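You operate a simulated robot arm through the tools that you are given. There is no shell and no other tool. Be economical: measure what you need, move in short steps, check, and stop when the job is done.

You are at the controls of a simulated two-armed robot. One attempt, no reset.

JOB
Take the cap off the can marked "WAX 1" on the top of the low table and lay it down there.

The check looks at the end state, three seconds after you hand in, the way a careful person would. Anything else that was tipped, shoved, dropped, spilled or broken makes it a failure. A push-on lid holds only when it is set on centred and level and pressed home; a screw cap is set on level and turned clockwise until tight.

ROBOT AND FRAMES
Two 7-joint arms with two-finger grippers on one trunk, on a base that drives. Base frame: it is fixed to the floor where the robot stands at the start and does not move with it; the origin is under the middle of the robot, x ahead of it, y to its left, z up; the surface under the hand at the start is at about z = 0.45. Units: m, degrees, N and s.
The left shoulder is at the start at [0.078, 0.151, 0.888], the right one opposite. With the tool pointing down near the work surface each hand reaches from about 0.26 to 0.8 m from the robot's upright axis, wherever it stands, measured 20 degrees to its own side. Payload 2.54 kg a hand.
Tool frame (each hand has its own): the origin (TCP) lies between the finger pads and is the grasp point; the fingertips stand 0.03 m ahead of it; z points along the fingers, y is the line along which they close. The gripper opens to 0.116 m. The gripper's body begins 0.095 m behind the TCP.
Orientation is told as [roll, pitch, yaw] about the base's x, y, z axes, in that order, counted from this pose: with the fingers straight down and closing along the base's y, the tool's x points along the base's -x, its y along +y and its z along -z.

CONTROLS
- The arms move only by the tool step_arm. It takes "left_increments", "right_increments" or both (then of equal length, played together; a hand with none holds still); each is a list of rows, each a list of 7 numbers: the gripper command, from -1 (shut) to 1 (fully open), values between in proportion, then the shift along the tool's x, y, z in m, then the turn, a rotation vector about the tool's x, y, z in degrees. In form: [[claw, tx, ty, tz, ax, ay, az], ...]. A call has 1 to 10 rows; each row is the pose to reach, as a shift and turn from the pose commanded when the call began, along the tool's axes at that moment. Each row takes 0.2 s and may step no farther than 0.05 m and 8.6 degrees from the row before; otherwise, or with a gripper value out of range, the whole call is refused. A pose out of reach is approached as far as the arm can. The call stops where the force on the tool passes 40 N (or 10 N more than at its start, if that is more) or the arm is blocked; 0.2 s more then pass. The fingers move at their own pace (about 0.072 m/s each) and stop on an object; they squeeze with about 25 N. The grip force told is the motor's: it shows also when the fingers shut on nothing. Time passes only in rows, and 0.2 s behind the last, so rows that repeat a pose let the fingers close. The reply holds the time, the measured pose of the TCP, the force on the tool along the base axes, the opening and the grip force, in the units named above and with some noise, with the torque about the TCP (base axes, N m) and any sound that the robot's microphone picked up.
- Cameras (640 x 400 px; columns grow to the right, rows downward): "scene" is now at [0.1538, -0.0052, 1.004]; the picture's right is [-0.05, -1.00, 0.00], its down [-0.61, 0.03, -0.79] and it looks along [0.79, -0.04, -0.61] (base axes); focal length 266 px, centre (320, 200). "left" rides on the left gripper at [0.069, 0.015, -0.122] in its tool frame; the picture's right is [-0.21, 0.98, 0.00], its down [-0.83, -0.18, -0.53] and it looks along [-0.52, -0.12, 0.85] (tool axes); focal length 251 px, centre (320, 200). "right" rides on the right gripper at [0.069, -0.015, -0.122] in its tool frame; the picture's right is [0.21, 0.98, 0.00], its down [-0.83, 0.18, -0.53] and it looks along [-0.52, 0.11, 0.85] (tool axes); focal length 251 px, centre (320, 200). There is no depth. A picture from a camera that has moved, and an enlarged one, comes with that camera's place and axes in the base frame and with its lens.
- snapshot(camera): a new picture of that camera. The clock stands still meanwhile.
- slide_trunk(by): slides the trunk up (or, below 0, down) by that many m; the arms and the scene camera ride with it, the base frame stays. It gives what a move gives, with no picture.
- drive_base(legs): drives the robot by 1 to 6 legs, each [ahead, left, turn to the left] in m, m and degrees, along the robot's own axes; the way and the turn of a leg run together, so that a leg with both is an arc; at most 1.5 m and 180 degrees a leg. The arms and the cameras ride along, it lands a little off, and it stops where it bumps. It gives what a move gives.
- pan_tilt(pan, tilt): turns the head with the scene camera to pan (to the left, within 80 degrees either way) and tilt (down, from -29 to 69), counted from straight ahead of the robot. It gives what a move gives.
- zoom(camera, box): a new picture of the part [left, top, right, bottom] of that camera's present view, enlarged. The clock stands still meanwhile.
- close_job(): hands the job in; it is judged then, once.

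Work in short steps. Places have to be worked out from the pictures, the camera data and where the tool is seen: move nearer, look again, correct. Check each grasp and each placing, and mend what went wrong. You have 120 turns and 100 pictures in all, those below and enlarged ones among them. Open the grippers and draw the arms clear of the work before you hand the job in, unless the task says otherwise; then end with one line.

The tools are called after "Call:" as name(argument=value, ...) on one line, values as JSON. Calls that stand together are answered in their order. step_arm: Moves the arms, as the interface text tells. Its arguments: {"type":"object","properties":{"left_increments":{"type":"array","items":{"type":"array","items":{"type":"number"}}},"right_increments":{"type":"array","items":{"type":"array","items":{"type":"number"}}}},"required":[]} The other tools are called the same way: slide_trunk (by) slides the trunk up or down; drive_base (legs) drives the base; pan_tilt (pan, tilt) turns the head that bears the scene camera; snapshot (camera) takes a picture; zoom (camera, box) takes an enlarged picture of a part of a camera's view; close_job () hands the job in.

At the start:

```text
clock: 0.0
left_tool_pos: [0.5334, 0.155, 0.7989]
left_tool_rot: [0.0, 0.0, 0.1]
left_wrist_force: [0.4, -0.1, -0.4]
left_ft_torque: [-0.01, -0.01, 0.0]
left_gripper_width: 0.1162
left_finger_force: 0.0
right_tool_pos: [0.4521, -0.1618, 0.7067]
right_tool_rot: [0.1, 0.0, 0.0]
right_wrist_force: [-0.7, -0.8, 0.3]
right_ft_torque: [-0.02, -0.02, 0.0]
right_gripper_width: 0.116
right_finger_force: 0.1
trunk travel left (down, up): [-0.125, 0.164]
robot x, y, heading: [0.0014, 0.0003, -0.2]
head pan, tilt: [-2.8, 37.9]
```

scene: 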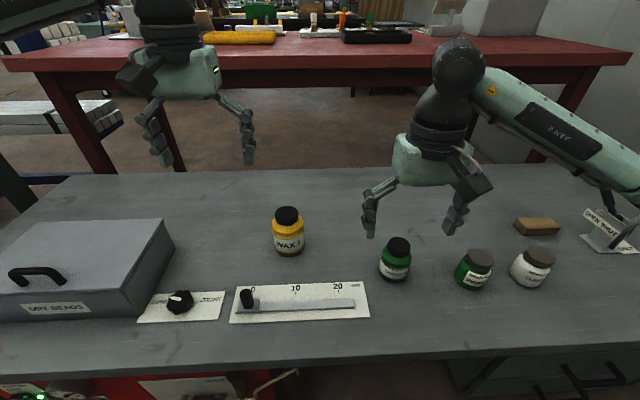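
right: 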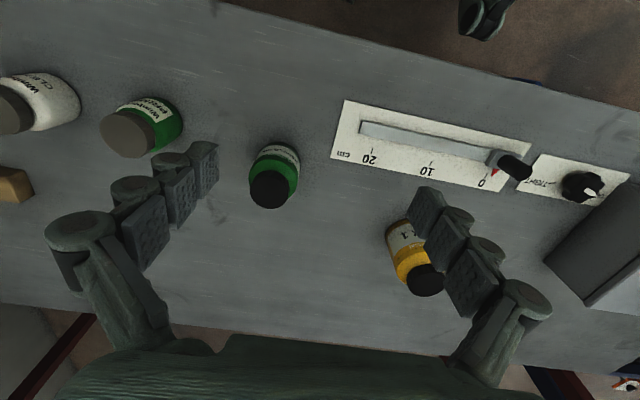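
left: 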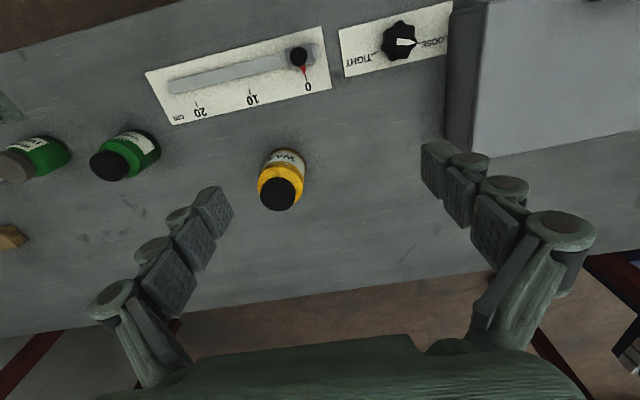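

The WAX 1 can seems to be near (0.67, 0.055), with its top at about z 0.55. I'll zoom in to see the cap type and the surroundings.

Call:
zoom(camera="scene", box=[240, 190, 340, 270])

Call:
zoom(camera="left", box=[220, 120, 340, 220])

Call:
zoom(camera="scene", box=[130, 270, 390, 330])

```text
5.00 times, centred on (290, 230) of scene
camera zoom: at [0.1538, -0.0052, 1.004], right [-0.05, -1.0, 0.0], down [-0.61, 0.03, -0.79], along [0.79, -0.04, -0.61], focal length 1328 px, centre (470, 50)
```

zoom: 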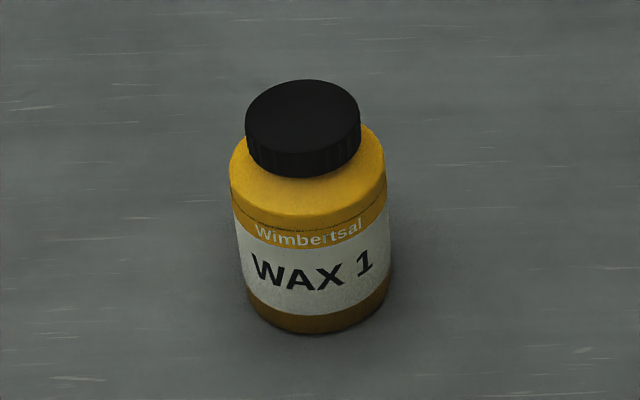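

```text
4.00 times, centred on (280, 170) of left
camera zoom: at [0.4643, 0.1695, 0.9203], right [0.21, 0.98, 0.0], down [0.83, -0.18, 0.53], along [0.52, -0.11, -0.85], focal length 1006 px, centre (480, 320)
```

zoom: 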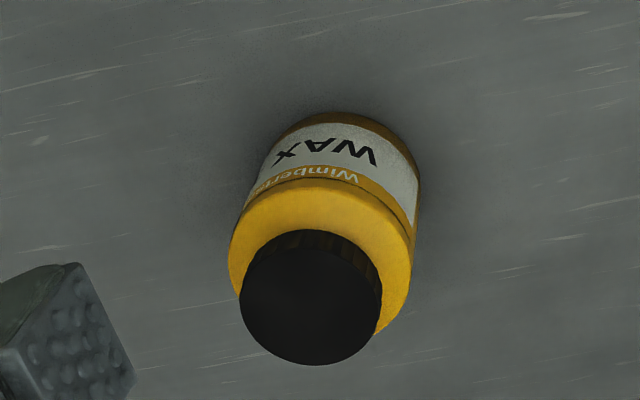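

```text
2.46 times, centred on (260, 300) of scene
camera zoom: at [0.1538, -0.0052, 1.004], right [-0.05, -1.0, 0.0], down [-0.61, 0.03, -0.79], along [0.79, -0.04, -0.61], focal length 654 px, centre (468, -46)
```

zoom: 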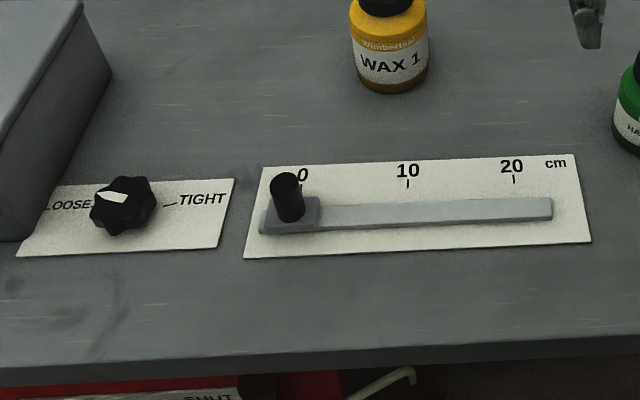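

This is a ribbed screw-type cap about 57 mm across. Triangulating puts its top centre near (0.665, 0.053, 0.558). I'll move the left hand above it and check.

Call:
step_arm(left_increments=[[1, -0.022, -0.017, 0.02, 0, 0, 0], [1, -0.044, -0.034, 0.04, 0, 0, 0], [1, -0.066, -0.051, 0.06, 0, 0, 0], [1, -0.088, -0.068, 0.08, 0, 0, 0], [1, -0.11, -0.085, 0.1, 0, 0, 0], [1, -0.132, -0.102, 0.12, 0, 0, 0], [1, -0.132, -0.102, 0.14, 0, 0, 0], [1, -0.132, -0.102, 0.14, 0, 0, 0]])

Call:
snapshot(camera="left")

Call:
snapshot(camera="scene")

```text
clock: 1.8
left_tool_pos: [0.6681, 0.0528, 0.6597]
left_tool_rot: [0.0, 0.0, 0.0]
left_wrist_force: [0.1, 0.9, 0.3]
left_ft_torque: [0.0, 0.02, 0.02]
left_gripper_width: 0.1158
left_finger_force: 0.0
right_tool_pos: [0.4534, -0.1624, 0.7074]
right_tool_rot: [0.0, 0.1, 0.0]
right_wrist_force: [0.6, -0.2, -0.5]
right_ft_torque: [-0.01, -0.04, 0.0]
right_gripper_width: 0.1159
right_finger_force: 0.1
trunk travel left (down, up): [-0.125, 0.164]
robot x, y, heading: [0.0019, 0.0003, 0.1]
head pan, tilt: [-2.8, 37.9]
```

```text
93 pictures are left
camera left: at [0.5992, 0.0675, 0.7818], right [0.21, 0.98, 0.0], down [0.83, -0.18, 0.53], along [0.52, -0.11, -0.85], focal length 251 px, centre (320, 200)
```

left: 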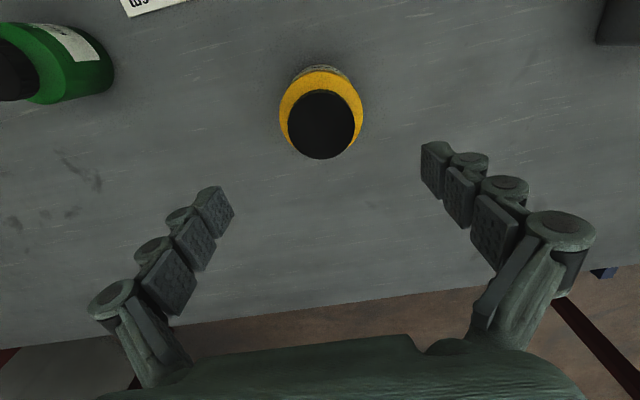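

```text
92 pictures are left
camera scene: at [0.1538, -0.0052, 1.004], right [-0.05, -1.0, 0.0], down [-0.61, 0.03, -0.79], along [0.79, -0.04, -0.61], focal length 266 px, centre (320, 200)
```

scene: 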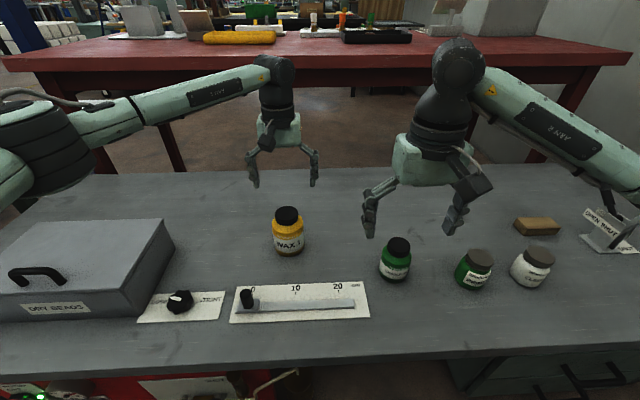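

The wrist view puts the cap centre near (0.661, 0.055). I'll pre-wind the wrist clockwise about 60° at this height, so I have room to unscrew counter-clockwise.

Call:
step_arm(left_increments=[[1, 0.006, 0.001, 0, 0, 0, 8.5], [1, 0.006, 0.001, 0, 0, 0, 17], [1, 0.006, 0.001, 0, 0, 0, 25.5], [1, 0.006, 0.001, 0, 0, 0, 34], [1, 0.006, 0.001, 0, 0, 0, 42.5], [1, 0.006, 0.001, 0, 0, 0, 51], [1, 0.006, 0.001, 0, 0, 0, 59.5], [1, 0.006, 0.001, 0, 0, 0, 59.5]])

Call:
snapshot(camera="left")

```text
clock: 3.6
left_tool_pos: [0.6588, 0.0541, 0.6601]
left_tool_rot: [0.1, -0.1, -39.6]
left_wrist_force: [-0.3, 0.4, -0.2]
left_ft_torque: [0.0, -0.01, 0.01]
left_gripper_width: 0.1162
left_finger_force: 0.1
left hand out of reach, approached as far as the arm can: row 6, 7, 8
right_tool_pos: [0.4543, -0.1609, 0.7083]
right_tool_rot: [0.0, 0.0, 0.0]
right_wrist_force: [-0.3, 0.3, 0.5]
right_ft_torque: [0.01, 0.0, -0.01]
right_gripper_width: 0.1158
right_finger_force: 0.1
trunk travel left (down, up): [-0.125, 0.164]
robot x, y, heading: [0.0026, -0.001, 0.1]
head pan, tilt: [-2.8, 37.9]
```

```text
91 pictures are left
camera left: at [0.6159, 0.1096, 0.7805], right [0.79, 0.62, 0.0], down [0.52, -0.67, 0.53], along [0.33, -0.42, -0.85], focal length 251 px, centre (320, 200)
```

left: 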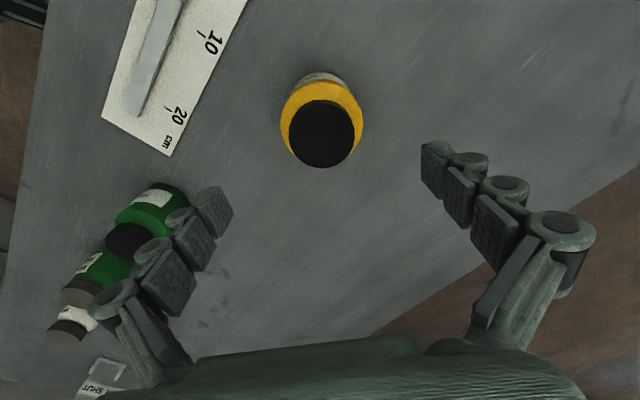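

The yaw limit is about -40°. The cap centre works out at (0.660, 0.056), so I'll shift 2 mm and descend to TCP z≈0.576, which puts the fingertips near the cap's lower rim.

Call:
step_arm(left_increments=[[1, 0, 0.002, 0.02, 0, 0, 0], [1, 0, 0.002, 0.04, 0, 0, 0], [1, 0, 0.002, 0.06, 0, 0, 0], [1, 0, 0.002, 0.075, 0, 0, 0], [1, 0, 0.002, 0.084, 0, 0, 0], [1, 0, 0.002, 0.084, 0, 0, 0]])

Call:
snapshot(camera="left")

Call:
zoom(camera="scene", box=[220, 140, 360, 270])

```text
clock: 5.0
left_tool_pos: [0.6617, 0.0565, 0.5744]
left_tool_rot: [0.0, 0.0, -39.5]
left_wrist_force: [0.5, -0.4, -0.2]
left_ft_torque: [0.03, 0.01, 0.02]
left_gripper_width: 0.1162
left_finger_force: 0.0
right_tool_pos: [0.4538, -0.1608, 0.7066]
right_tool_rot: [-0.1, 0.0, 0.0]
right_wrist_force: [0.1, 0.2, 1.1]
right_ft_torque: [-0.02, -0.02, 0.01]
right_gripper_width: 0.1159
right_finger_force: 0.1
trunk travel left (down, up): [-0.125, 0.164]
robot x, y, heading: [-0.0001, -0.001, -0.1]
head pan, tilt: [-2.8, 37.9]
```

```text
90 pictures are left
camera left: at [0.6167, 0.1121, 0.6955], right [0.79, 0.62, 0.0], down [0.52, -0.67, 0.53], along [0.33, -0.42, -0.85], focal length 251 px, centre (320, 200)
```

left: 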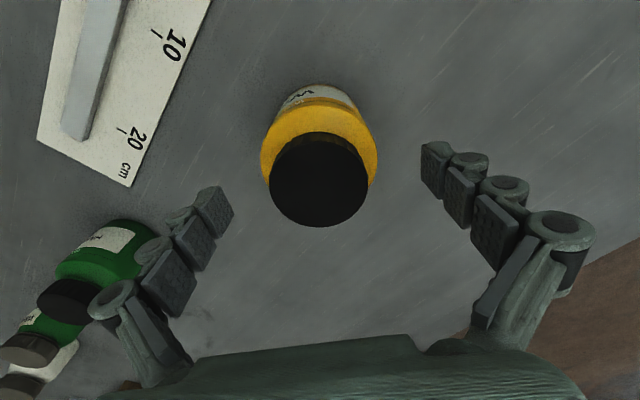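

```text
3.08 times, centred on (290, 205) of scene
camera zoom: at [0.1538, -0.0052, 1.004], right [-0.05, -1.0, 0.0], down [-0.61, 0.03, -0.79], along [0.79, -0.04, -0.61], focal length 817 px, centre (412, 185)
```

zoom: 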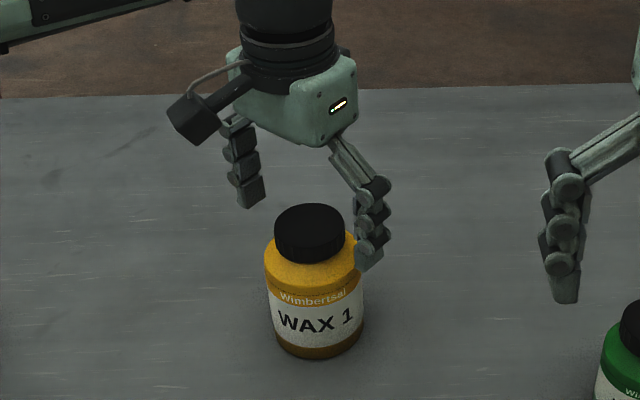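

The cap is centred between the fingers and its top is at z≈0.56, so I'll close on it.

Call:
step_arm(left_increments=[[-1, 0, 0, 0, 0, 0, 0], [-1, 0, 0, 0, 0, 0, 0], [-1, 0, 0, 0, 0, 0, 0], [-1, 0, 0, 0, 0, 0, 0], [-1, 0, 0, 0, 0, 0, 0]])

Call:
snapshot(camera="left")

Call:
zoom(camera="scene", box=[220, 140, 360, 270])

```text
clock: 6.2
left_tool_pos: [0.6596, 0.0549, 0.5748]
left_tool_rot: [0.0, 0.0, -39.6]
left_wrist_force: [-2.3, -1.3, 4.5]
left_ft_torque: [-0.06, 0.09, 0.03]
left_gripper_width: 0.0554
left_finger_force: 24.9
right_tool_pos: [0.4532, -0.1618, 0.7078]
right_tool_rot: [0.0, 0.0, 0.0]
right_wrist_force: [0.0, -0.9, 0.0]
right_ft_torque: [-0.01, 0.01, 0.0]
right_gripper_width: 0.1161
right_finger_force: 0.1
trunk travel left (down, up): [-0.125, 0.164]
robot x, y, heading: [0.0006, -0.004, -0.2]
head pan, tilt: [-2.8, 37.9]
```

```text
88 pictures are left
camera left: at [0.6165, 0.1118, 0.6964], right [0.79, 0.62, 0.0], down [0.52, -0.67, 0.53], along [0.33, -0.42, -0.84], focal length 251 px, centre (320, 200)
```

left: 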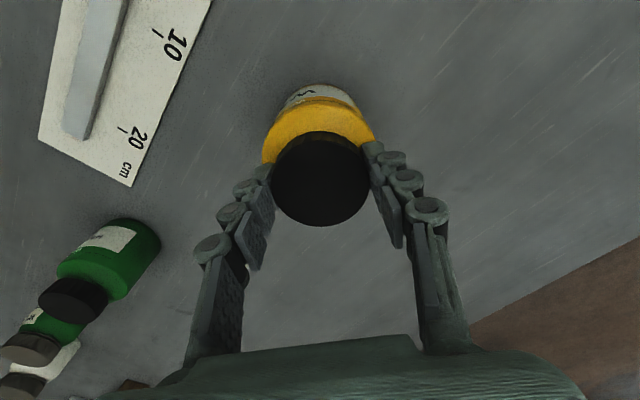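

```text
3.08 times, centred on (290, 205) of scene
camera zoom: at [0.1534, -0.0053, 1.0041], right [-0.05, -1.0, 0.0], down [-0.61, 0.03, -0.79], along [0.79, -0.04, -0.61], focal length 817 px, centre (412, 185)
```

zoom: 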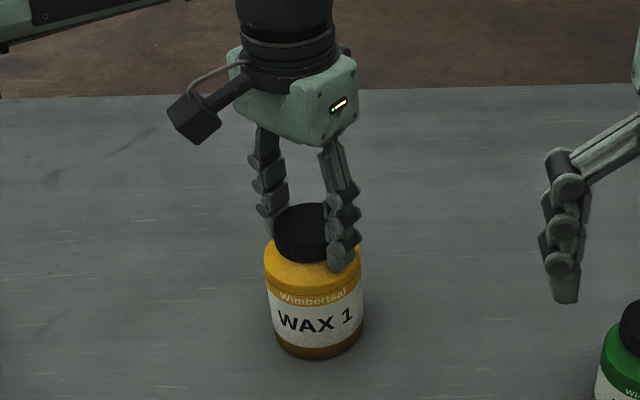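

The grip on the cap is good at 55 mm. As a trial I'll turn it 25° counter-clockwise and watch whether the label turns too.

Call:
step_arm(left_increments=[[-1, 0, 0, 0, 0, 0, -5], [-1, 0, 0, 0, 0, 0, -10], [-1, 0, 0, 0, 0, 0, -15], [-1, 0, 0, 0, 0, 0, -20], [-1, 0, 0, 0, 0, 0, -25], [-1, 0, 0, 0, 0, 0, -25]])

Call:
zoom(camera="scene", box=[220, 140, 360, 270])

```text
clock: 7.6
left_tool_pos: [0.6603, 0.0534, 0.5762]
left_tool_rot: [0.0, 0.0, -14.5]
left_wrist_force: [-0.2, 0.1, 3.4]
left_ft_torque: [0.08, -0.08, 0.05]
left_gripper_width: 0.0552
left_finger_force: 25.2
right_tool_pos: [0.4542, -0.1617, 0.7068]
right_tool_rot: [0.0, 0.0, -0.1]
right_wrist_force: [-0.1, -0.2, -1.0]
right_ft_torque: [0.02, -0.02, -0.01]
right_gripper_width: 0.1161
right_finger_force: 0.1
trunk travel left (down, up): [-0.125, 0.164]
robot x, y, heading: [0.0024, 0.0008, -0.3]
head pan, tilt: [-2.8, 37.9]
```

```text
3.08 times, centred on (290, 205) of scene
camera zoom: at [0.1536, -0.0052, 1.004], right [-0.05, -1.0, 0.0], down [-0.61, 0.03, -0.79], along [0.79, -0.04, -0.61], focal length 817 px, centre (412, 185)
```

zoom: 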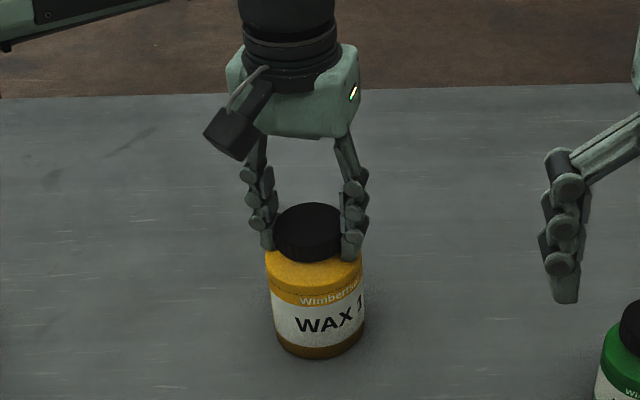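

The whole can turned with the cap. I'll press down gently to load the base against the table, then turn again.

Call:
step_arm(left_increments=[[-1, 0, 0, 0.002, 0, 0, 0], [-1, 0, 0, 0.004, 0, 0, 0], [-1, 0, 0, 0.005, 0, 0, 0], [-1, 0, 0, 0.005, 0, 0, 0]])

```text
clock: 8.6
left_tool_pos: [0.6598, 0.0538, 0.575]
left_tool_rot: [0.0, -0.3, -14.5]
left_wrist_force: [-7.5, 1.9, 32.9]
left_ft_torque: [0.25, 0.53, 0.0]
left_gripper_width: 0.0557
left_finger_force: 25.3
right_tool_pos: [0.4522, -0.1608, 0.7105]
right_tool_rot: [0.0, -0.3, -0.1]
right_wrist_force: [0.3, -0.4, -0.3]
right_ft_torque: [0.02, -0.01, -0.01]
right_gripper_width: 0.116
right_finger_force: 0.1
trunk travel left (down, up): [-0.125, 0.164]
robot x, y, heading: [-0.0016, 0.0036, 0.2]
head pan, tilt: [-2.8, 37.9]
```

It's pressing at about 33 N with no slip, so I'll turn under this load.

Call:
step_arm(left_increments=[[-1, 0, 0, 0, 0, 0, -5], [-1, 0, 0, 0, 0, 0, -10], [-1, 0, 0, 0, 0, 0, -15], [-1, 0, 0, 0, 0, 0, -20], [-1, 0, 0, 0, 0, 0, -25]])

Call:
zoom(camera="scene", box=[220, 140, 360, 270])

```text
clock: 9.8
left_tool_pos: [0.6619, 0.0543, 0.5751]
left_tool_rot: [-0.2, -0.5, 10.6]
left_wrist_force: [2.3, 1.1, 29.3]
left_ft_torque: [0.28, -0.25, -0.5]
left_gripper_width: 0.0562
left_finger_force: 24.6
right_tool_pos: [0.4521, -0.161, 0.7098]
right_tool_rot: [0.1, -0.2, 0.0]
right_wrist_force: [1.2, -0.7, 0.0]
right_ft_torque: [-0.01, 0.0, -0.03]
right_gripper_width: 0.1158
right_finger_force: 0.0
trunk travel left (down, up): [-0.125, 0.164]
robot x, y, heading: [0.0036, -0.0025, -0.0]
head pan, tilt: [-2.8, 37.9]
```

```text
3.08 times, centred on (290, 205) of scene
camera zoom: at [0.1516, -0.0053, 1.0045], right [-0.05, -1.0, 0.0], down [-0.61, 0.03, -0.79], along [0.79, -0.04, -0.61], focal length 817 px, centre (412, 185)
```

zoom: 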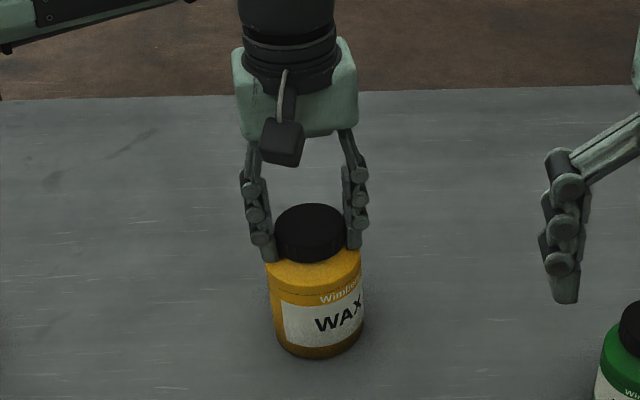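

The can still turned at about 0.5 N·m, so the cap is on tight and the right hand must hold the body. I'll unload, release the cap, and raise the left hand while winding it back.

Call:
step_arm(left_increments=[[-1, 0, 0, -0.005, 0, 0, 0], [-1, 0, 0, -0.005, 0, 0, 0], [1, 0, 0, -0.005, 0, 0, 0], [1, 0, 0, -0.005, 0, 0, 0], [1, 0, 0, -0.005, 0, 0, 0], [1, 0, 0, -0.03, 0, 0, 0], [1, 0, 0, -0.06, 0, 0, 8], [1, 0, 0, -0.09, 0, 0, 16], [1, 0, 0, -0.12, 0, 0, 24], [1, 0, 0, -0.13, 0, 0, 32]], right_increments=[[1, 0, 0, 0, 0, 0, -4], [1, 0, 0, 0, 0, 0, -8], [1, 0, 0, 0, 0, 0, -12], [1, 0, 0, 0, 0, 0, -16], [1, 0, 0, 0, 0, 0, -20], [1, 0, 0, 0, 0, 0, -24], [1, 0, 0, 0, 0, 0, -28], [1, 0, 0, 0, 0, 0, -32], [1, 0, 0, 0, 0, 0, -35], [1, 0, 0, 0, 0, 0, -35]])

Call:
step_arm(left_increments=[[1, 0, 0, 0, 0, 0, 8], [1, 0, 0, 0, 0, 0, 16], [1, 0, 0, 0, 0, 0, 16], [1, 0, 0, 0, 0, 0, 16], [1, 0, 0, 0, 0, 0, 16], [1, 0, 0, 0, 0, 0, 16], [1, 0, 0, 0, 0, 0, 16], [1, 0, 0, 0, 0, 0, 16]], right_increments=[[1, 0, 0, 0, 0, -7.5, 0], [1, 0, 0, 0, 0, -15, 0], [1, 0, 0, 0, 0, -22.5, 0], [1, 0, 0, 0, 0, -30, 0], [1, 0, 0, 0, 0, -37.5, 0], [1, 0, 0, 0, 0, -45, 0], [1, 0, 0, 0, 0, -52, 0], [1, 0, 0, 0, 0, -52, 0]])

Call:
snapshot(camera="scene")

```text
clock: 12.0
left_tool_pos: [0.6619, 0.0549, 0.6999]
left_tool_rot: [0.0, 0.0, -21.7]
left_wrist_force: [0.4, -0.9, -0.1]
left_ft_torque: [-0.05, 0.02, -0.04]
left_gripper_width: 0.116
left_finger_force: 0.1
right_tool_pos: [0.4543, -0.1601, 0.708]
right_tool_rot: [0.0, -0.1, 34.9]
right_wrist_force: [0.5, -0.7, -0.6]
right_ft_torque: [0.0, -0.02, 0.0]
right_gripper_width: 0.116
right_finger_force: 0.1
trunk travel left (down, up): [-0.125, 0.164]
robot x, y, heading: [0.0011, -0.0022, -0.2]
head pan, tilt: [-2.8, 37.9]
```

```text
clock: 13.8
left_tool_pos: [0.6608, 0.0556, 0.7014]
left_tool_rot: [0.0, 0.0, -37.5]
left_wrist_force: [0.3, -0.1, 0.1]
left_ft_torque: [-0.01, 0.0, -0.02]
left_gripper_width: 0.1159
left_finger_force: 0.1
right_tool_pos: [0.4727, -0.1647, 0.7052]
right_tool_rot: [0.0, -52.1, 35.2]
right_wrist_force: [0.1, -0.6, -0.3]
right_ft_torque: [0.03, 0.0, -0.01]
right_gripper_width: 0.116
right_finger_force: 0.0
right hand out of reach, approached as far as the arm can: row 6, 7, 8
trunk travel left (down, up): [-0.125, 0.164]
robot x, y, heading: [0.0015, -0.0012, -0.1]
head pan, tilt: [-2.8, 37.9]
```

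```text
84 pictures are left
camera scene: at [0.1538, -0.0052, 1.004], right [-0.05, -1.0, 0.0], down [-0.61, 0.03, -0.79], along [0.79, -0.04, -0.61], focal length 266 px, centre (320, 200)
```

scene: 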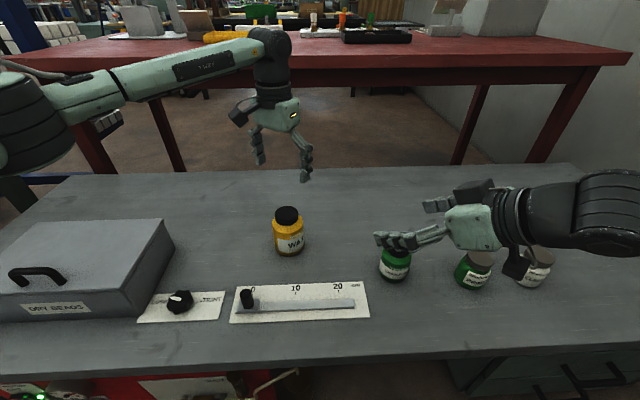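

The right hand has the desired tilt. I'll move it along a direct line to a pre-grasp about 0.13 m back from the can, then look.

Call:
step_arm(right_increments=[[1, -0.002, 0.012, 0.036, 0, 0, 0], [1, -0.003, 0.024, 0.072, 0, 0, 0], [1, -0.005, 0.036, 0.108, 0, 0, 0], [1, -0.007, 0.049, 0.144, 0, 0, 0], [1, -0.009, 0.061, 0.18, 0, 0, 0], [1, -0.01, 0.073, 0.216, 0, 0, 0], [1, -0.01, 0.073, 0.216, 0, 0, 0]])

Call:
snapshot(camera="right")

Call:
zoom(camera="scene", box=[220, 150, 420, 300])

```text
clock: 15.4
left_tool_pos: [0.6609, 0.0554, 0.7025]
left_tool_rot: [0.0, 0.0, -37.7]
left_wrist_force: [0.2, 0.4, 0.0]
left_ft_torque: [-0.05, 0.0, 0.03]
left_gripper_width: 0.116
left_finger_force: 0.0
right_tool_pos: [0.5774, -0.0049, 0.5779]
right_tool_rot: [0.0, -52.1, 35.0]
right_wrist_force: [-1.0, 0.0, 0.1]
right_ft_torque: [0.03, 0.0, -0.03]
right_gripper_width: 0.1161
right_finger_force: 0.0
trunk travel left (down, up): [-0.125, 0.164]
robot x, y, heading: [0.0019, -0.0, 0.1]
head pan, tilt: [-2.8, 37.9]
```

```text
83 pictures are left
camera right: at [0.4713, -0.0984, 0.5992], right [-0.67, 0.72, -0.17], down [-0.03, 0.2, 0.98], along [0.74, 0.66, -0.11], focal length 251 px, centre (320, 200)
```

right: 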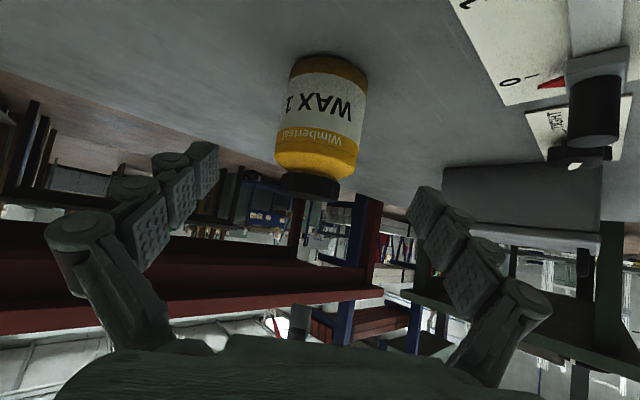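

```text
2.67 times, centred on (320, 225) of scene
camera zoom: at [0.1538, -0.0052, 1.004], right [-0.05, -1.0, 0.0], down [-0.61, 0.03, -0.79], along [0.79, -0.04, -0.61], focal length 708 px, centre (320, 133)
```

zoom: 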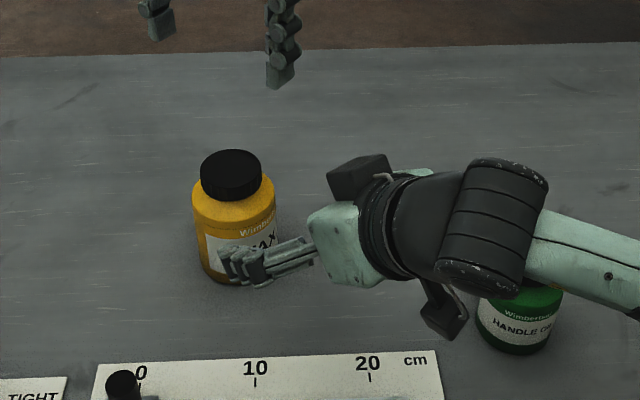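

The can and hand are aligned. The housing on top of the right hand would sit close to the left hand, though, so I'll tilt the right hand 10° flatter before approaching.

Call:
step_arm(right_increments=[[1, 0, 0, 0, 0, -5, 0], [1, 0, 0, 0, 0, -10, 0], [1, 0, 0, 0, 0, -10, 0]])

```text
clock: 16.2
left_tool_pos: [0.66, 0.0554, 0.7006]
left_tool_rot: [0.1, 0.0, -37.6]
left_wrist_force: [0.7, 0.1, 0.6]
left_ft_torque: [0.02, 0.0, -0.04]
left_gripper_width: 0.1161
left_finger_force: 0.1
right_tool_pos: [0.5748, -0.0055, 0.5792]
right_tool_rot: [-0.1, -61.9, 35.1]
right_wrist_force: [-0.3, 0.4, 0.4]
right_ft_torque: [0.03, 0.01, -0.01]
right_gripper_width: 0.116
right_finger_force: 0.0
trunk travel left (down, up): [-0.125, 0.164]
robot x, y, heading: [0.0034, 0.0006, -0.0]
head pan, tilt: [-2.8, 37.9]
```

I'll drop to grip height and then drive straight in along the fingers, stopping partway to look.

Call:
step_arm(right_increments=[[1, 0.012, 0.001, 0.01, 0, 0, 0], [1, 0.024, 0.001, 0.03, 0, 0, 0], [1, 0.029, 0.001, 0.055, 0, 0, 0], [1, 0.029, 0.001, 0.075, 0, 0, 0], [1, 0.029, 0.001, 0.075, 0, 0, 0]])

Call:
snapshot(camera="right")

Call:
zoom(camera="scene", box=[220, 150, 420, 300])

```text
clock: 17.4
left_tool_pos: [0.6612, 0.0546, 0.6998]
left_tool_rot: [0.1, 0.0, -37.6]
left_wrist_force: [0.8, 0.0, 0.9]
left_ft_torque: [0.0, 0.01, 0.01]
left_gripper_width: 0.1161
left_finger_force: 0.0
right_tool_pos: [0.6172, 0.0239, 0.518]
right_tool_rot: [0.0, -62.0, 35.0]
right_wrist_force: [0.2, -0.1, -0.3]
right_ft_torque: [0.04, 0.0, 0.01]
right_gripper_width: 0.116
right_finger_force: 0.0
trunk travel left (down, up): [-0.125, 0.164]
robot x, y, heading: [-0.001, 0.0025, -0.1]
head pan, tilt: [-2.8, 37.9]
```

```text
81 pictures are left
camera right: at [0.5111, -0.0695, 0.514], right [-0.64, 0.74, -0.19], down [-0.17, 0.1, 0.98], along [0.75, 0.66, 0.06], focal length 251 px, centre (320, 200)
```

right: 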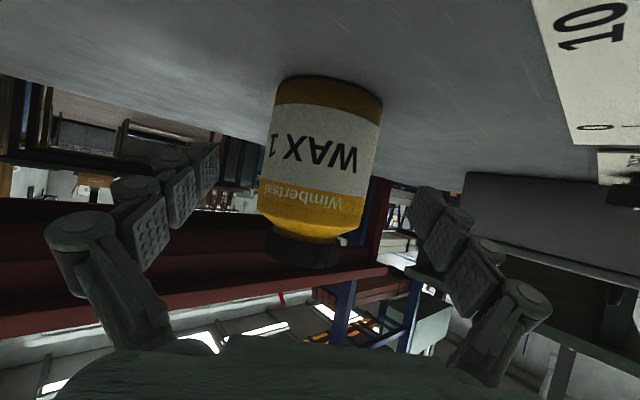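

```text
2.67 times, centred on (320, 225) of scene
camera zoom: at [0.1538, -0.0052, 1.004], right [-0.05, -1.0, 0.0], down [-0.61, 0.03, -0.79], along [0.79, -0.04, -0.61], focal length 708 px, centre (320, 133)
```

zoom: 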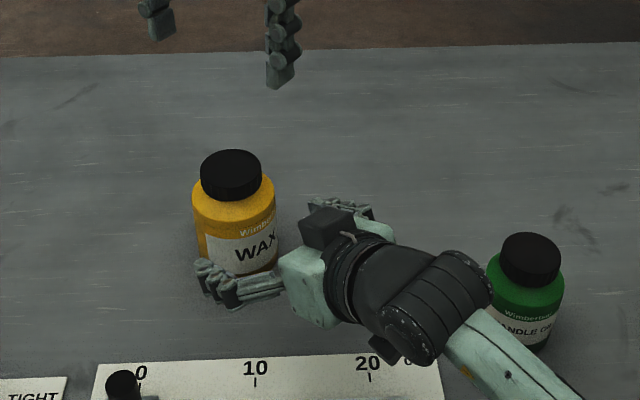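

The can is centred between the open fingers. I'll advance the last 46 mm.

Call:
step_arm(right_increments=[[1, 0, 0, 0.015, 0, 0, 0], [1, 0, 0, 0.03, 0, 0, 0], [1, 0, 0, 0.046, 0, 0, 0], [1, 0, 0, 0.046, 0, 0, 0]])

Call:
snapshot(camera="right")

Call:
zoom(camera="scene", box=[220, 150, 420, 300])

```text
clock: 18.4
left_tool_pos: [0.6604, 0.0556, 0.7019]
left_tool_rot: [0.0, 0.0, -37.6]
left_wrist_force: [-0.3, -1.0, 0.2]
left_ft_torque: [-0.01, 0.01, 0.0]
left_gripper_width: 0.1159
left_finger_force: 0.2
right_tool_pos: [0.649, 0.0484, 0.4984]
right_tool_rot: [0.0, -62.0, 35.0]
right_wrist_force: [0.0, 0.3, 0.3]
right_ft_torque: [0.0, 0.04, 0.0]
right_gripper_width: 0.116
right_finger_force: 0.0
trunk travel left (down, up): [-0.125, 0.164]
robot x, y, heading: [0.0013, 0.0005, -0.1]
head pan, tilt: [-2.8, 37.9]
```

```text
79 pictures are left
camera right: at [0.5436, -0.044, 0.4945], right [-0.64, 0.74, -0.19], down [-0.17, 0.1, 0.98], along [0.75, 0.66, 0.06], focal length 251 px, centre (320, 200)
```

right: 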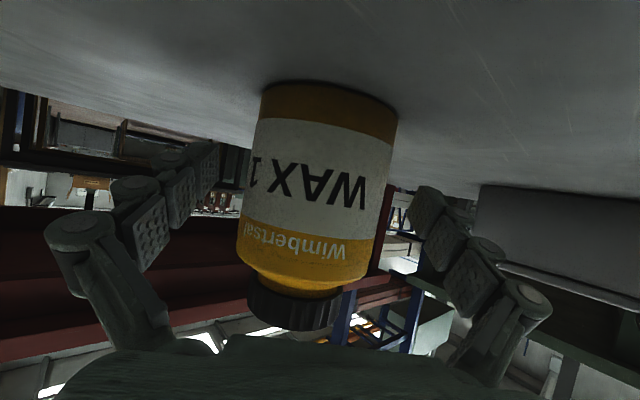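

```text
2.67 times, centred on (320, 225) of scene
camera zoom: at [0.1538, -0.0052, 1.004], right [-0.05, -1.0, 0.0], down [-0.61, 0.03, -0.79], along [0.79, -0.04, -0.61], focal length 708 px, centre (320, 133)
```

zoom: 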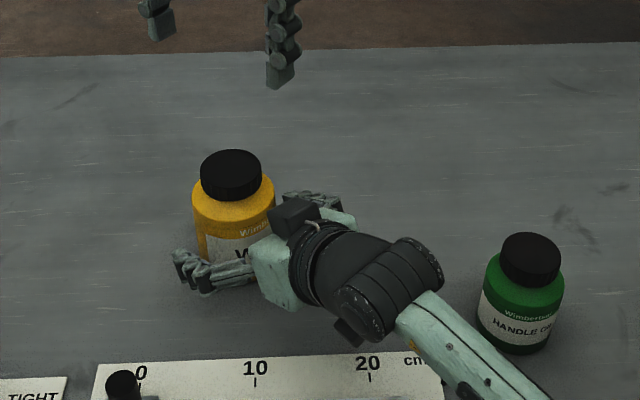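

The can is straddled and centred, so I'll close the right gripper on the body.

Call:
step_arm(right_increments=[[-1, 0, 0, 0, 0, 0, 0], [-1, 0, 0, 0, 0, 0, 0], [-1, 0, 0, 0, 0, 0, 0], [-1, 0, 0, 0, 0, 0, 0]])

Call:
snapshot(camera="right")

Call:
snapshot(camera="left")

```text
clock: 19.4
left_tool_pos: [0.6601, 0.054, 0.7007]
left_tool_rot: [0.0, 0.0, -37.5]
left_wrist_force: [0.1, 0.7, 0.1]
left_ft_torque: [0.03, -0.02, 0.02]
left_gripper_width: 0.1161
left_finger_force: 0.0
right_tool_pos: [0.6511, 0.0497, 0.4978]
right_tool_rot: [0.1, -62.0, 35.1]
right_wrist_force: [1.4, -1.2, 0.9]
right_ft_torque: [-0.05, -0.11, 0.02]
right_gripper_width: 0.0763
right_finger_force: 24.8
trunk travel left (down, up): [-0.125, 0.164]
robot x, y, heading: [0.0012, 0.0014, 0.1]
head pan, tilt: [-2.8, 37.9]
```

```text
77 pictures are left
camera right: at [0.5436, -0.0441, 0.4948], right [-0.64, 0.74, -0.19], down [-0.17, 0.1, 0.98], along [0.75, 0.66, 0.06], focal length 251 px, centre (320, 200)
```

right: 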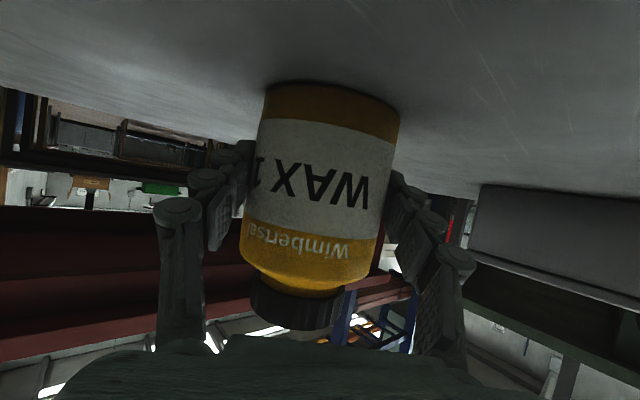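

```text
76 pictures are left
camera left: at [0.6149, 0.1094, 0.8223], right [0.77, 0.64, 0.0], down [0.54, -0.65, 0.53], along [0.34, -0.41, -0.85], focal length 251 px, centre (320, 200)
```

left: 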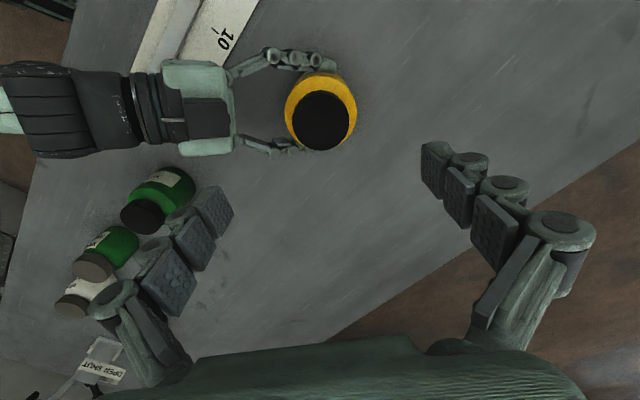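

The body is held firmly at 76 mm. Now I'll set the left fingers to a partial opening of about 80 mm for clearance and descend onto the cap.

Call:
step_arm(left_increments=[[0.38, 0, 0.001, 0.0, 0, 0, 0], [0.38, 0, 0.001, 0.02, 0, 0, 0], [0.38, 0, 0.001, 0.05, 0, 0, 0], [0.38, 0, 0.001, 0.08, 0, 0, 0], [0.38, 0, 0.001, 0.08, 0, 0, 0]])

Call:
snapshot(camera="left")

Call:
zoom(camera="scene", box=[220, 120, 420, 270])

```text
clock: 20.6
left_tool_pos: [0.6605, 0.0574, 0.619]
left_tool_rot: [0.0, -0.1, -37.7]
left_wrist_force: [0.0, -0.5, 0.2]
left_ft_torque: [-0.02, 0.04, -0.01]
left_gripper_width: 0.0801
left_finger_force: 0.0
right_tool_pos: [0.6501, 0.0495, 0.4975]
right_tool_rot: [0.0, -62.0, 35.0]
right_wrist_force: [-0.4, -1.3, 1.2]
right_ft_torque: [-0.09, -0.12, -0.01]
right_gripper_width: 0.0769
right_finger_force: 24.7
trunk travel left (down, up): [-0.125, 0.164]
robot x, y, heading: [0.002, -0.002, -0.1]
head pan, tilt: [-2.8, 37.9]
```

```text
75 pictures are left
camera left: at [0.615, 0.1107, 0.7395], right [0.77, 0.64, 0.0], down [0.54, -0.65, 0.53], along [0.34, -0.41, -0.85], focal length 251 px, centre (320, 200)
```

left: 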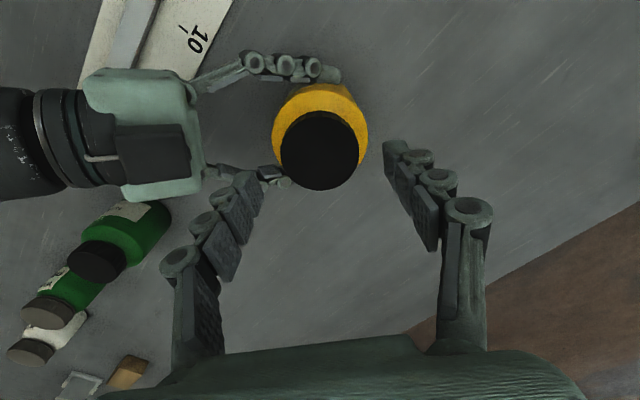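

```text
2.67 times, centred on (320, 195) of scene
camera zoom: at [0.1537, -0.0052, 1.004], right [-0.05, -1.0, 0.0], down [-0.61, 0.03, -0.79], along [0.79, -0.04, -0.61], focal length 708 px, centre (320, 213)
```

zoom: 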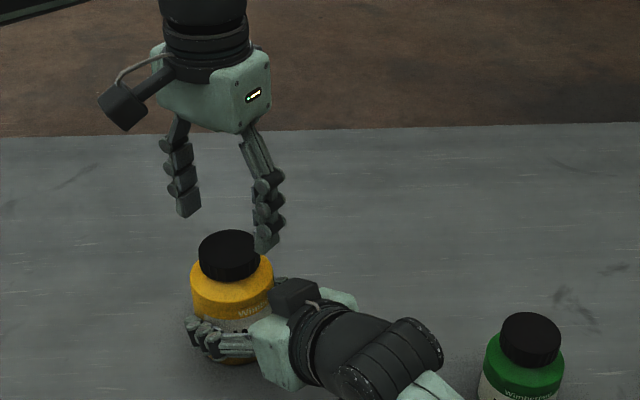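

It's aligned and clear, so I'll descend the last 44 mm and close on the cap.

Call:
step_arm(left_increments=[[0.38, 0, 0, 0.015, 0, 0, 0], [0.38, 0, 0, 0.03, 0, 0, 0], [0.38, 0, 0, 0.043, 0, 0, 0], [0.38, 0, 0, 0.043, 0, 0, 0], [-1, 0, 0, 0.043, 0, 0, 0], [-1, 0, 0, 0.043, 0, 0, 0], [-1, 0, 0, 0.043, 0, 0, 0]])

Call:
snapshot(camera="left")

Call:
zoom(camera="scene", box=[220, 120, 420, 270])

```text
clock: 22.2
left_tool_pos: [0.6601, 0.0559, 0.5762]
left_tool_rot: [0.0, 0.1, -37.6]
left_wrist_force: [-0.8, 0.1, -0.3]
left_ft_torque: [0.04, -0.02, 0.0]
left_gripper_width: 0.0552
left_finger_force: 24.4
right_tool_pos: [0.6497, 0.0489, 0.4985]
right_tool_rot: [0.0, -62.1, 35.1]
right_wrist_force: [1.6, 0.1, 1.7]
right_ft_torque: [-0.12, -0.08, 0.03]
right_gripper_width: 0.077
right_finger_force: 25.5
trunk travel left (down, up): [-0.125, 0.164]
robot x, y, heading: [0.0001, -0.0026, 0.0]
head pan, tilt: [-2.8, 37.9]
```

```text
73 pictures are left
camera left: at [0.6145, 0.1109, 0.6978], right [0.77, 0.64, 0.0], down [0.54, -0.65, 0.53], along [0.34, -0.41, -0.85], focal length 251 px, centre (320, 200)
```

left: 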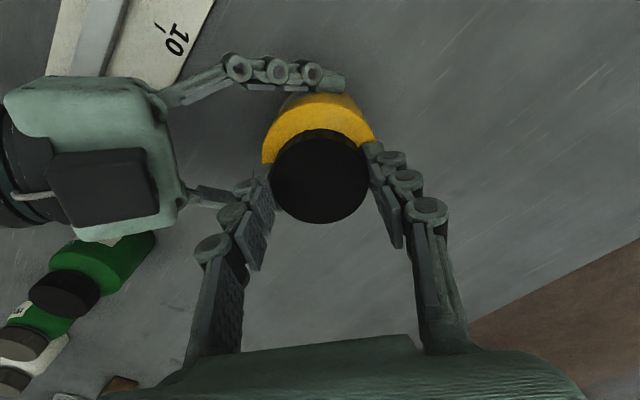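

```text
2.67 times, centred on (320, 195) of scene
camera zoom: at [0.1537, -0.0052, 1.004], right [-0.05, -1.0, 0.0], down [-0.61, 0.03, -0.79], along [0.79, -0.04, -0.61], focal length 708 px, centre (320, 213)
```

zoom: 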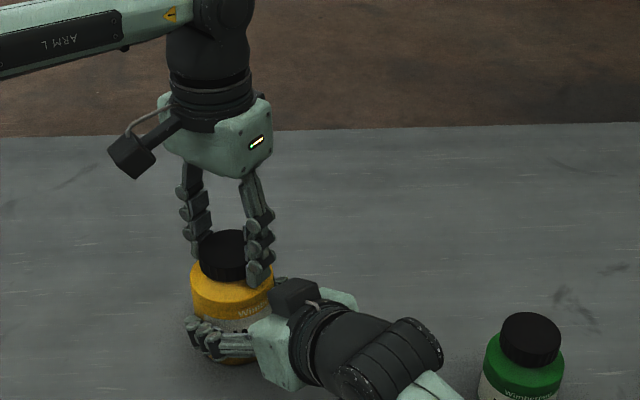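

The cap is held. I'll turn it 40° counter-clockwise while the right hand holds still.

Call:
step_arm(left_increments=[[-1, 0, 0, 0, 0, 0, -5], [-1, 0, 0, 0, 0, 0, -10], [-1, 0, 0, 0, 0, 0, -15], [-1, 0, 0, 0, 0, 0, -20], [-1, 0, 0, 0, 0, 0, -25], [-1, 0, 0, 0, 0, 0, -30], [-1, 0, 0, 0, 0, 0, -35], [-1, 0, 0, 0, 0, 0, -40], [-1, 0, 0, 0, 0, 0, -40]])

Call:
snapshot(camera="left")

Call:
snapshot(camera="right")

```text
clock: 24.2
left_tool_pos: [0.6606, 0.0557, 0.5769]
left_tool_rot: [0.0, 0.1, 2.5]
left_wrist_force: [-11.3, 1.4, -1.1]
left_ft_torque: [0.03, 0.28, -0.02]
left_gripper_width: 0.0551
left_finger_force: 25.3
right_tool_pos: [0.6505, 0.0493, 0.498]
right_tool_rot: [-0.2, -62.0, 35.0]
right_wrist_force: [12.0, -2.5, 1.5]
right_ft_torque: [0.0, 0.46, -0.14]
right_gripper_width: 0.0766
right_finger_force: 25.0
trunk travel left (down, up): [-0.125, 0.164]
robot x, y, heading: [-0.0011, 0.0004, 0.0]
head pan, tilt: [-2.8, 37.9]
```

```text
71 pictures are left
camera left: at [0.5916, 0.0683, 0.6987], right [0.17, 0.99, 0.0], down [0.83, -0.15, 0.53], along [0.53, -0.09, -0.85], focal length 251 px, centre (320, 200)
```

left: 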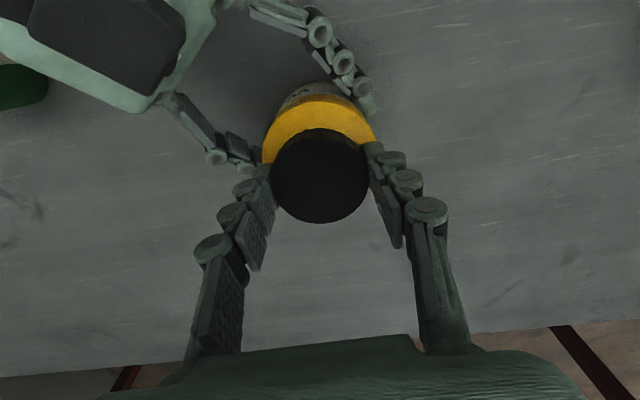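

```text
70 pictures are left
camera right: at [0.5438, -0.0444, 0.4948], right [-0.64, 0.74, -0.19], down [-0.17, 0.1, 0.98], along [0.75, 0.66, 0.06], focal length 251 px, centre (320, 200)
```

right: 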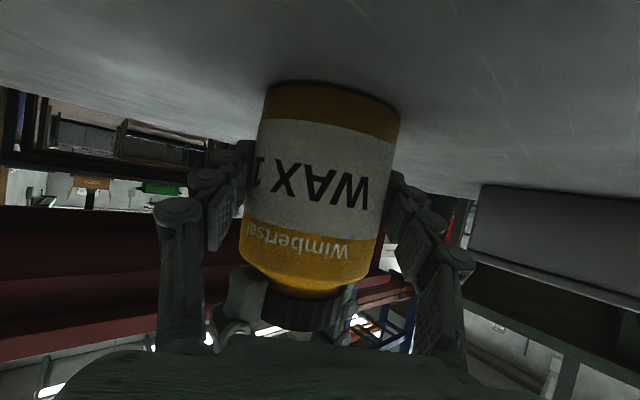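

The body stayed put and the torque dropped, so the cap broke loose. I'll keep turning another 20° and check clearance to the right hand's housing.

Call:
step_arm(left_increments=[[-1, 0, 0, 0, 0, 0, -5], [-1, 0, 0, 0, 0, 0, -10], [-1, 0, 0, 0, 0, 0, -15], [-1, 0, 0, 0, 0, 0, -20], [-1, 0, 0, 0, 0, 0, -20]])

Call:
zoom(camera="scene", box=[220, 120, 380, 240])

Call:
snapshot(camera="left")

```text
clock: 25.4
left_tool_pos: [0.6621, 0.0554, 0.5763]
left_tool_rot: [0.0, -0.1, 22.5]
left_wrist_force: [-13.1, 3.9, 1.5]
left_ft_torque: [0.15, 0.33, 0.0]
left_gripper_width: 0.0551
left_finger_force: 25.6
right_tool_pos: [0.6502, 0.0496, 0.498]
right_tool_rot: [-0.1, -62.0, 35.0]
right_wrist_force: [16.2, -4.2, 1.0]
right_ft_torque: [0.1, 0.42, -0.12]
right_gripper_width: 0.0767
right_finger_force: 25.0
trunk travel left (down, up): [-0.125, 0.164]
robot x, y, heading: [0.0025, 0.0021, 0.1]
head pan, tilt: [-2.8, 37.9]
```

```text
3.33 times, centred on (300, 180) of scene
camera zoom: at [0.1536, -0.0052, 1.004], right [-0.05, -1.0, 0.0], down [-0.61, 0.03, -0.79], along [0.79, -0.04, -0.61], focal length 885 px, centre (387, 267)
```

zoom: 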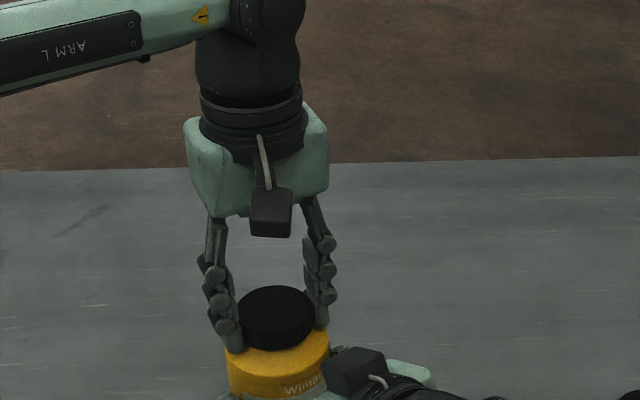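

```text
68 pictures are left
camera left: at [0.5921, 0.0437, 0.6985], right [-0.18, 0.98, 0.0], down [0.83, 0.15, 0.53], along [0.53, 0.09, -0.85], focal length 251 px, centre (320, 200)
```

left: 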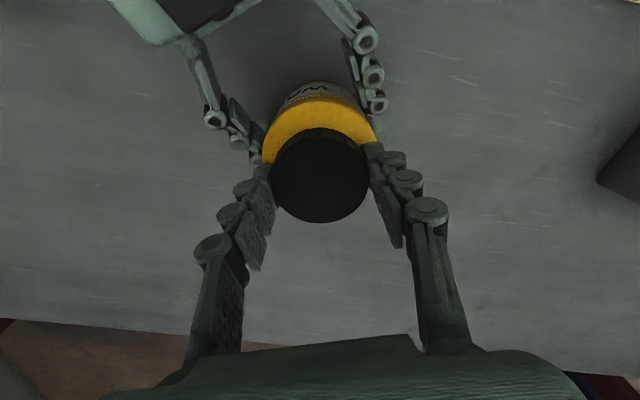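

Clearance is ample. I'll continue 45° further and then test with a small lift.

Call:
step_arm(left_increments=[[-1, 0, 0, 0, 0, 0, -6], [-1, 0, 0, 0, 0, 0, -12], [-1, 0, 0, 0, 0, 0, -18], [-1, 0, 0, 0, 0, 0, -24], [-1, 0, 0, 0, 0, 0, -30], [-1, 0, 0, 0, 0, 0, -36], [-1, 0, 0, 0, 0, 0, -42], [-1, 0, 0, 0, 0, 0, -48], [-1, 0, 0, 0, 0, 0, -48]])

Call:
step_arm(left_increments=[[-1, 0, 0, -0.001, 0, 0, 0], [-1, 0, 0, -0.002, 0, 0, 0], [-1, 0, 0, -0.002, 0, 0, 0]])

Call:
snapshot(camera="right")

```text
clock: 27.4
left_tool_pos: [0.6615, 0.0555, 0.5774]
left_tool_rot: [0.0, -0.1, 70.6]
left_wrist_force: [-9.2, 12.5, 4.4]
left_ft_torque: [0.39, 0.21, -0.04]
left_gripper_width: 0.055
left_finger_force: 24.9
right_tool_pos: [0.6503, 0.0488, 0.4976]
right_tool_rot: [-0.1, -62.0, 35.0]
right_wrist_force: [10.0, -10.0, 2.3]
right_ft_torque: [0.61, 0.14, -0.1]
right_gripper_width: 0.0767
right_finger_force: 24.7
trunk travel left (down, up): [-0.125, 0.164]
robot x, y, heading: [-0.0014, -0.0033, 0.1]
head pan, tilt: [-2.8, 37.9]
```

```text
clock: 28.2
left_tool_pos: [0.6623, 0.0546, 0.5774]
left_tool_rot: [0.1, 0.0, 70.4]
left_wrist_force: [-6.7, 10.9, -3.9]
left_ft_torque: [0.33, 0.09, 0.01]
left_gripper_width: 0.0554
left_finger_force: 24.9
right_tool_pos: [0.6497, 0.0499, 0.4986]
right_tool_rot: [0.0, -62.0, 34.9]
right_wrist_force: [6.3, -11.7, 5.9]
right_ft_torque: [0.4, 0.23, -0.27]
right_gripper_width: 0.0766
right_finger_force: 24.7
trunk travel left (down, up): [-0.125, 0.164]
robot x, y, heading: [0.0005, 0.0004, -0.4]
head pan, tilt: [-2.8, 37.9]
```

```text
67 pictures are left
camera right: at [0.5437, -0.0445, 0.4949], right [-0.64, 0.74, -0.19], down [-0.17, 0.1, 0.98], along [0.75, 0.66, 0.06], focal length 251 px, centre (320, 200)
```

right: 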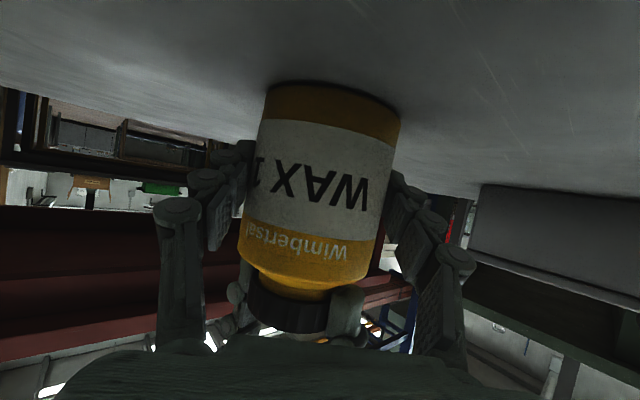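

The threads are still engaged after about 108°. I'll continue turning, with a slight rise to follow the thread.

Call:
step_arm(left_increments=[[-1, 0, 0, 0, 0, 0, -8], [-1, 0, 0, 0, 0, 0, -16], [-1, 0, 0, 0, 0, 0, -24], [-1, 0, 0, -0.001, 0, 0, -32], [-1, 0, 0, -0.001, 0, 0, -40], [-1, 0, 0, -0.001, 0, 0, -48], [-1, 0, 0, -0.001, 0, 0, -56], [-1, 0, 0, -0.001, 0, 0, -64], [-1, 0, 0, -0.001, 0, 0, -72], [-1, 0, 0, -0.001, 0, 0, -80]])

Call:
snapshot(camera="right")

Call:
zoom(camera="scene", box=[220, 120, 380, 240])

```text
clock: 30.4
left_tool_pos: [0.6613, 0.0558, 0.5791]
left_tool_rot: [0.0, -0.1, 150.6]
left_wrist_force: [-0.8, 10.9, -8.5]
left_ft_torque: [0.36, -0.1, -0.01]
left_gripper_width: 0.0552
left_finger_force: 25.2
right_tool_pos: [0.6494, 0.0506, 0.4979]
right_tool_rot: [0.1, -62.1, 35.0]
right_wrist_force: [0.0, -9.0, 8.1]
right_ft_torque: [0.55, -0.01, -0.09]
right_gripper_width: 0.0769
right_finger_force: 25.2
trunk travel left (down, up): [-0.125, 0.164]
robot x, y, heading: [-0.0018, -0.0025, -0.4]
head pan, tilt: [-2.8, 37.9]
```

```text
66 pictures are left
camera right: at [0.5435, -0.0438, 0.4948], right [-0.64, 0.74, -0.19], down [-0.17, 0.1, 0.98], along [0.75, 0.66, 0.06], focal length 251 px, centre (320, 200)
```

right: 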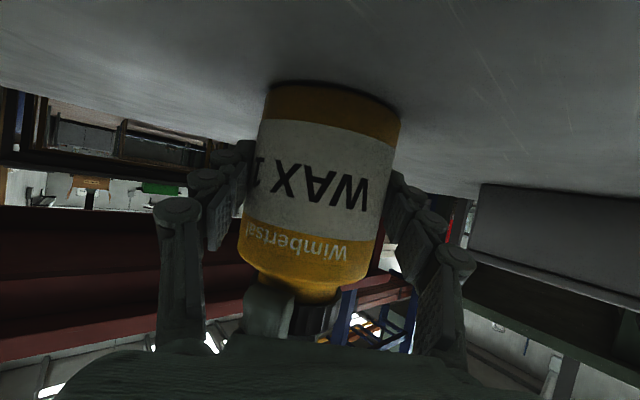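

```text
3.33 times, centred on (300, 180) of scene
camera zoom: at [0.1538, -0.0052, 1.004], right [-0.05, -1.0, 0.0], down [-0.61, 0.03, -0.79], along [0.79, -0.04, -0.61], focal length 885 px, centre (387, 267)
```

zoom: 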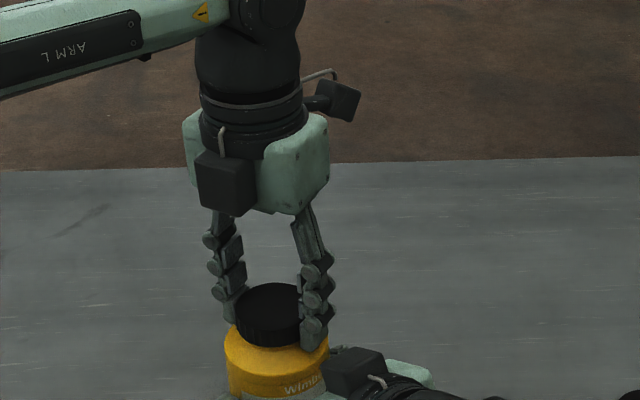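

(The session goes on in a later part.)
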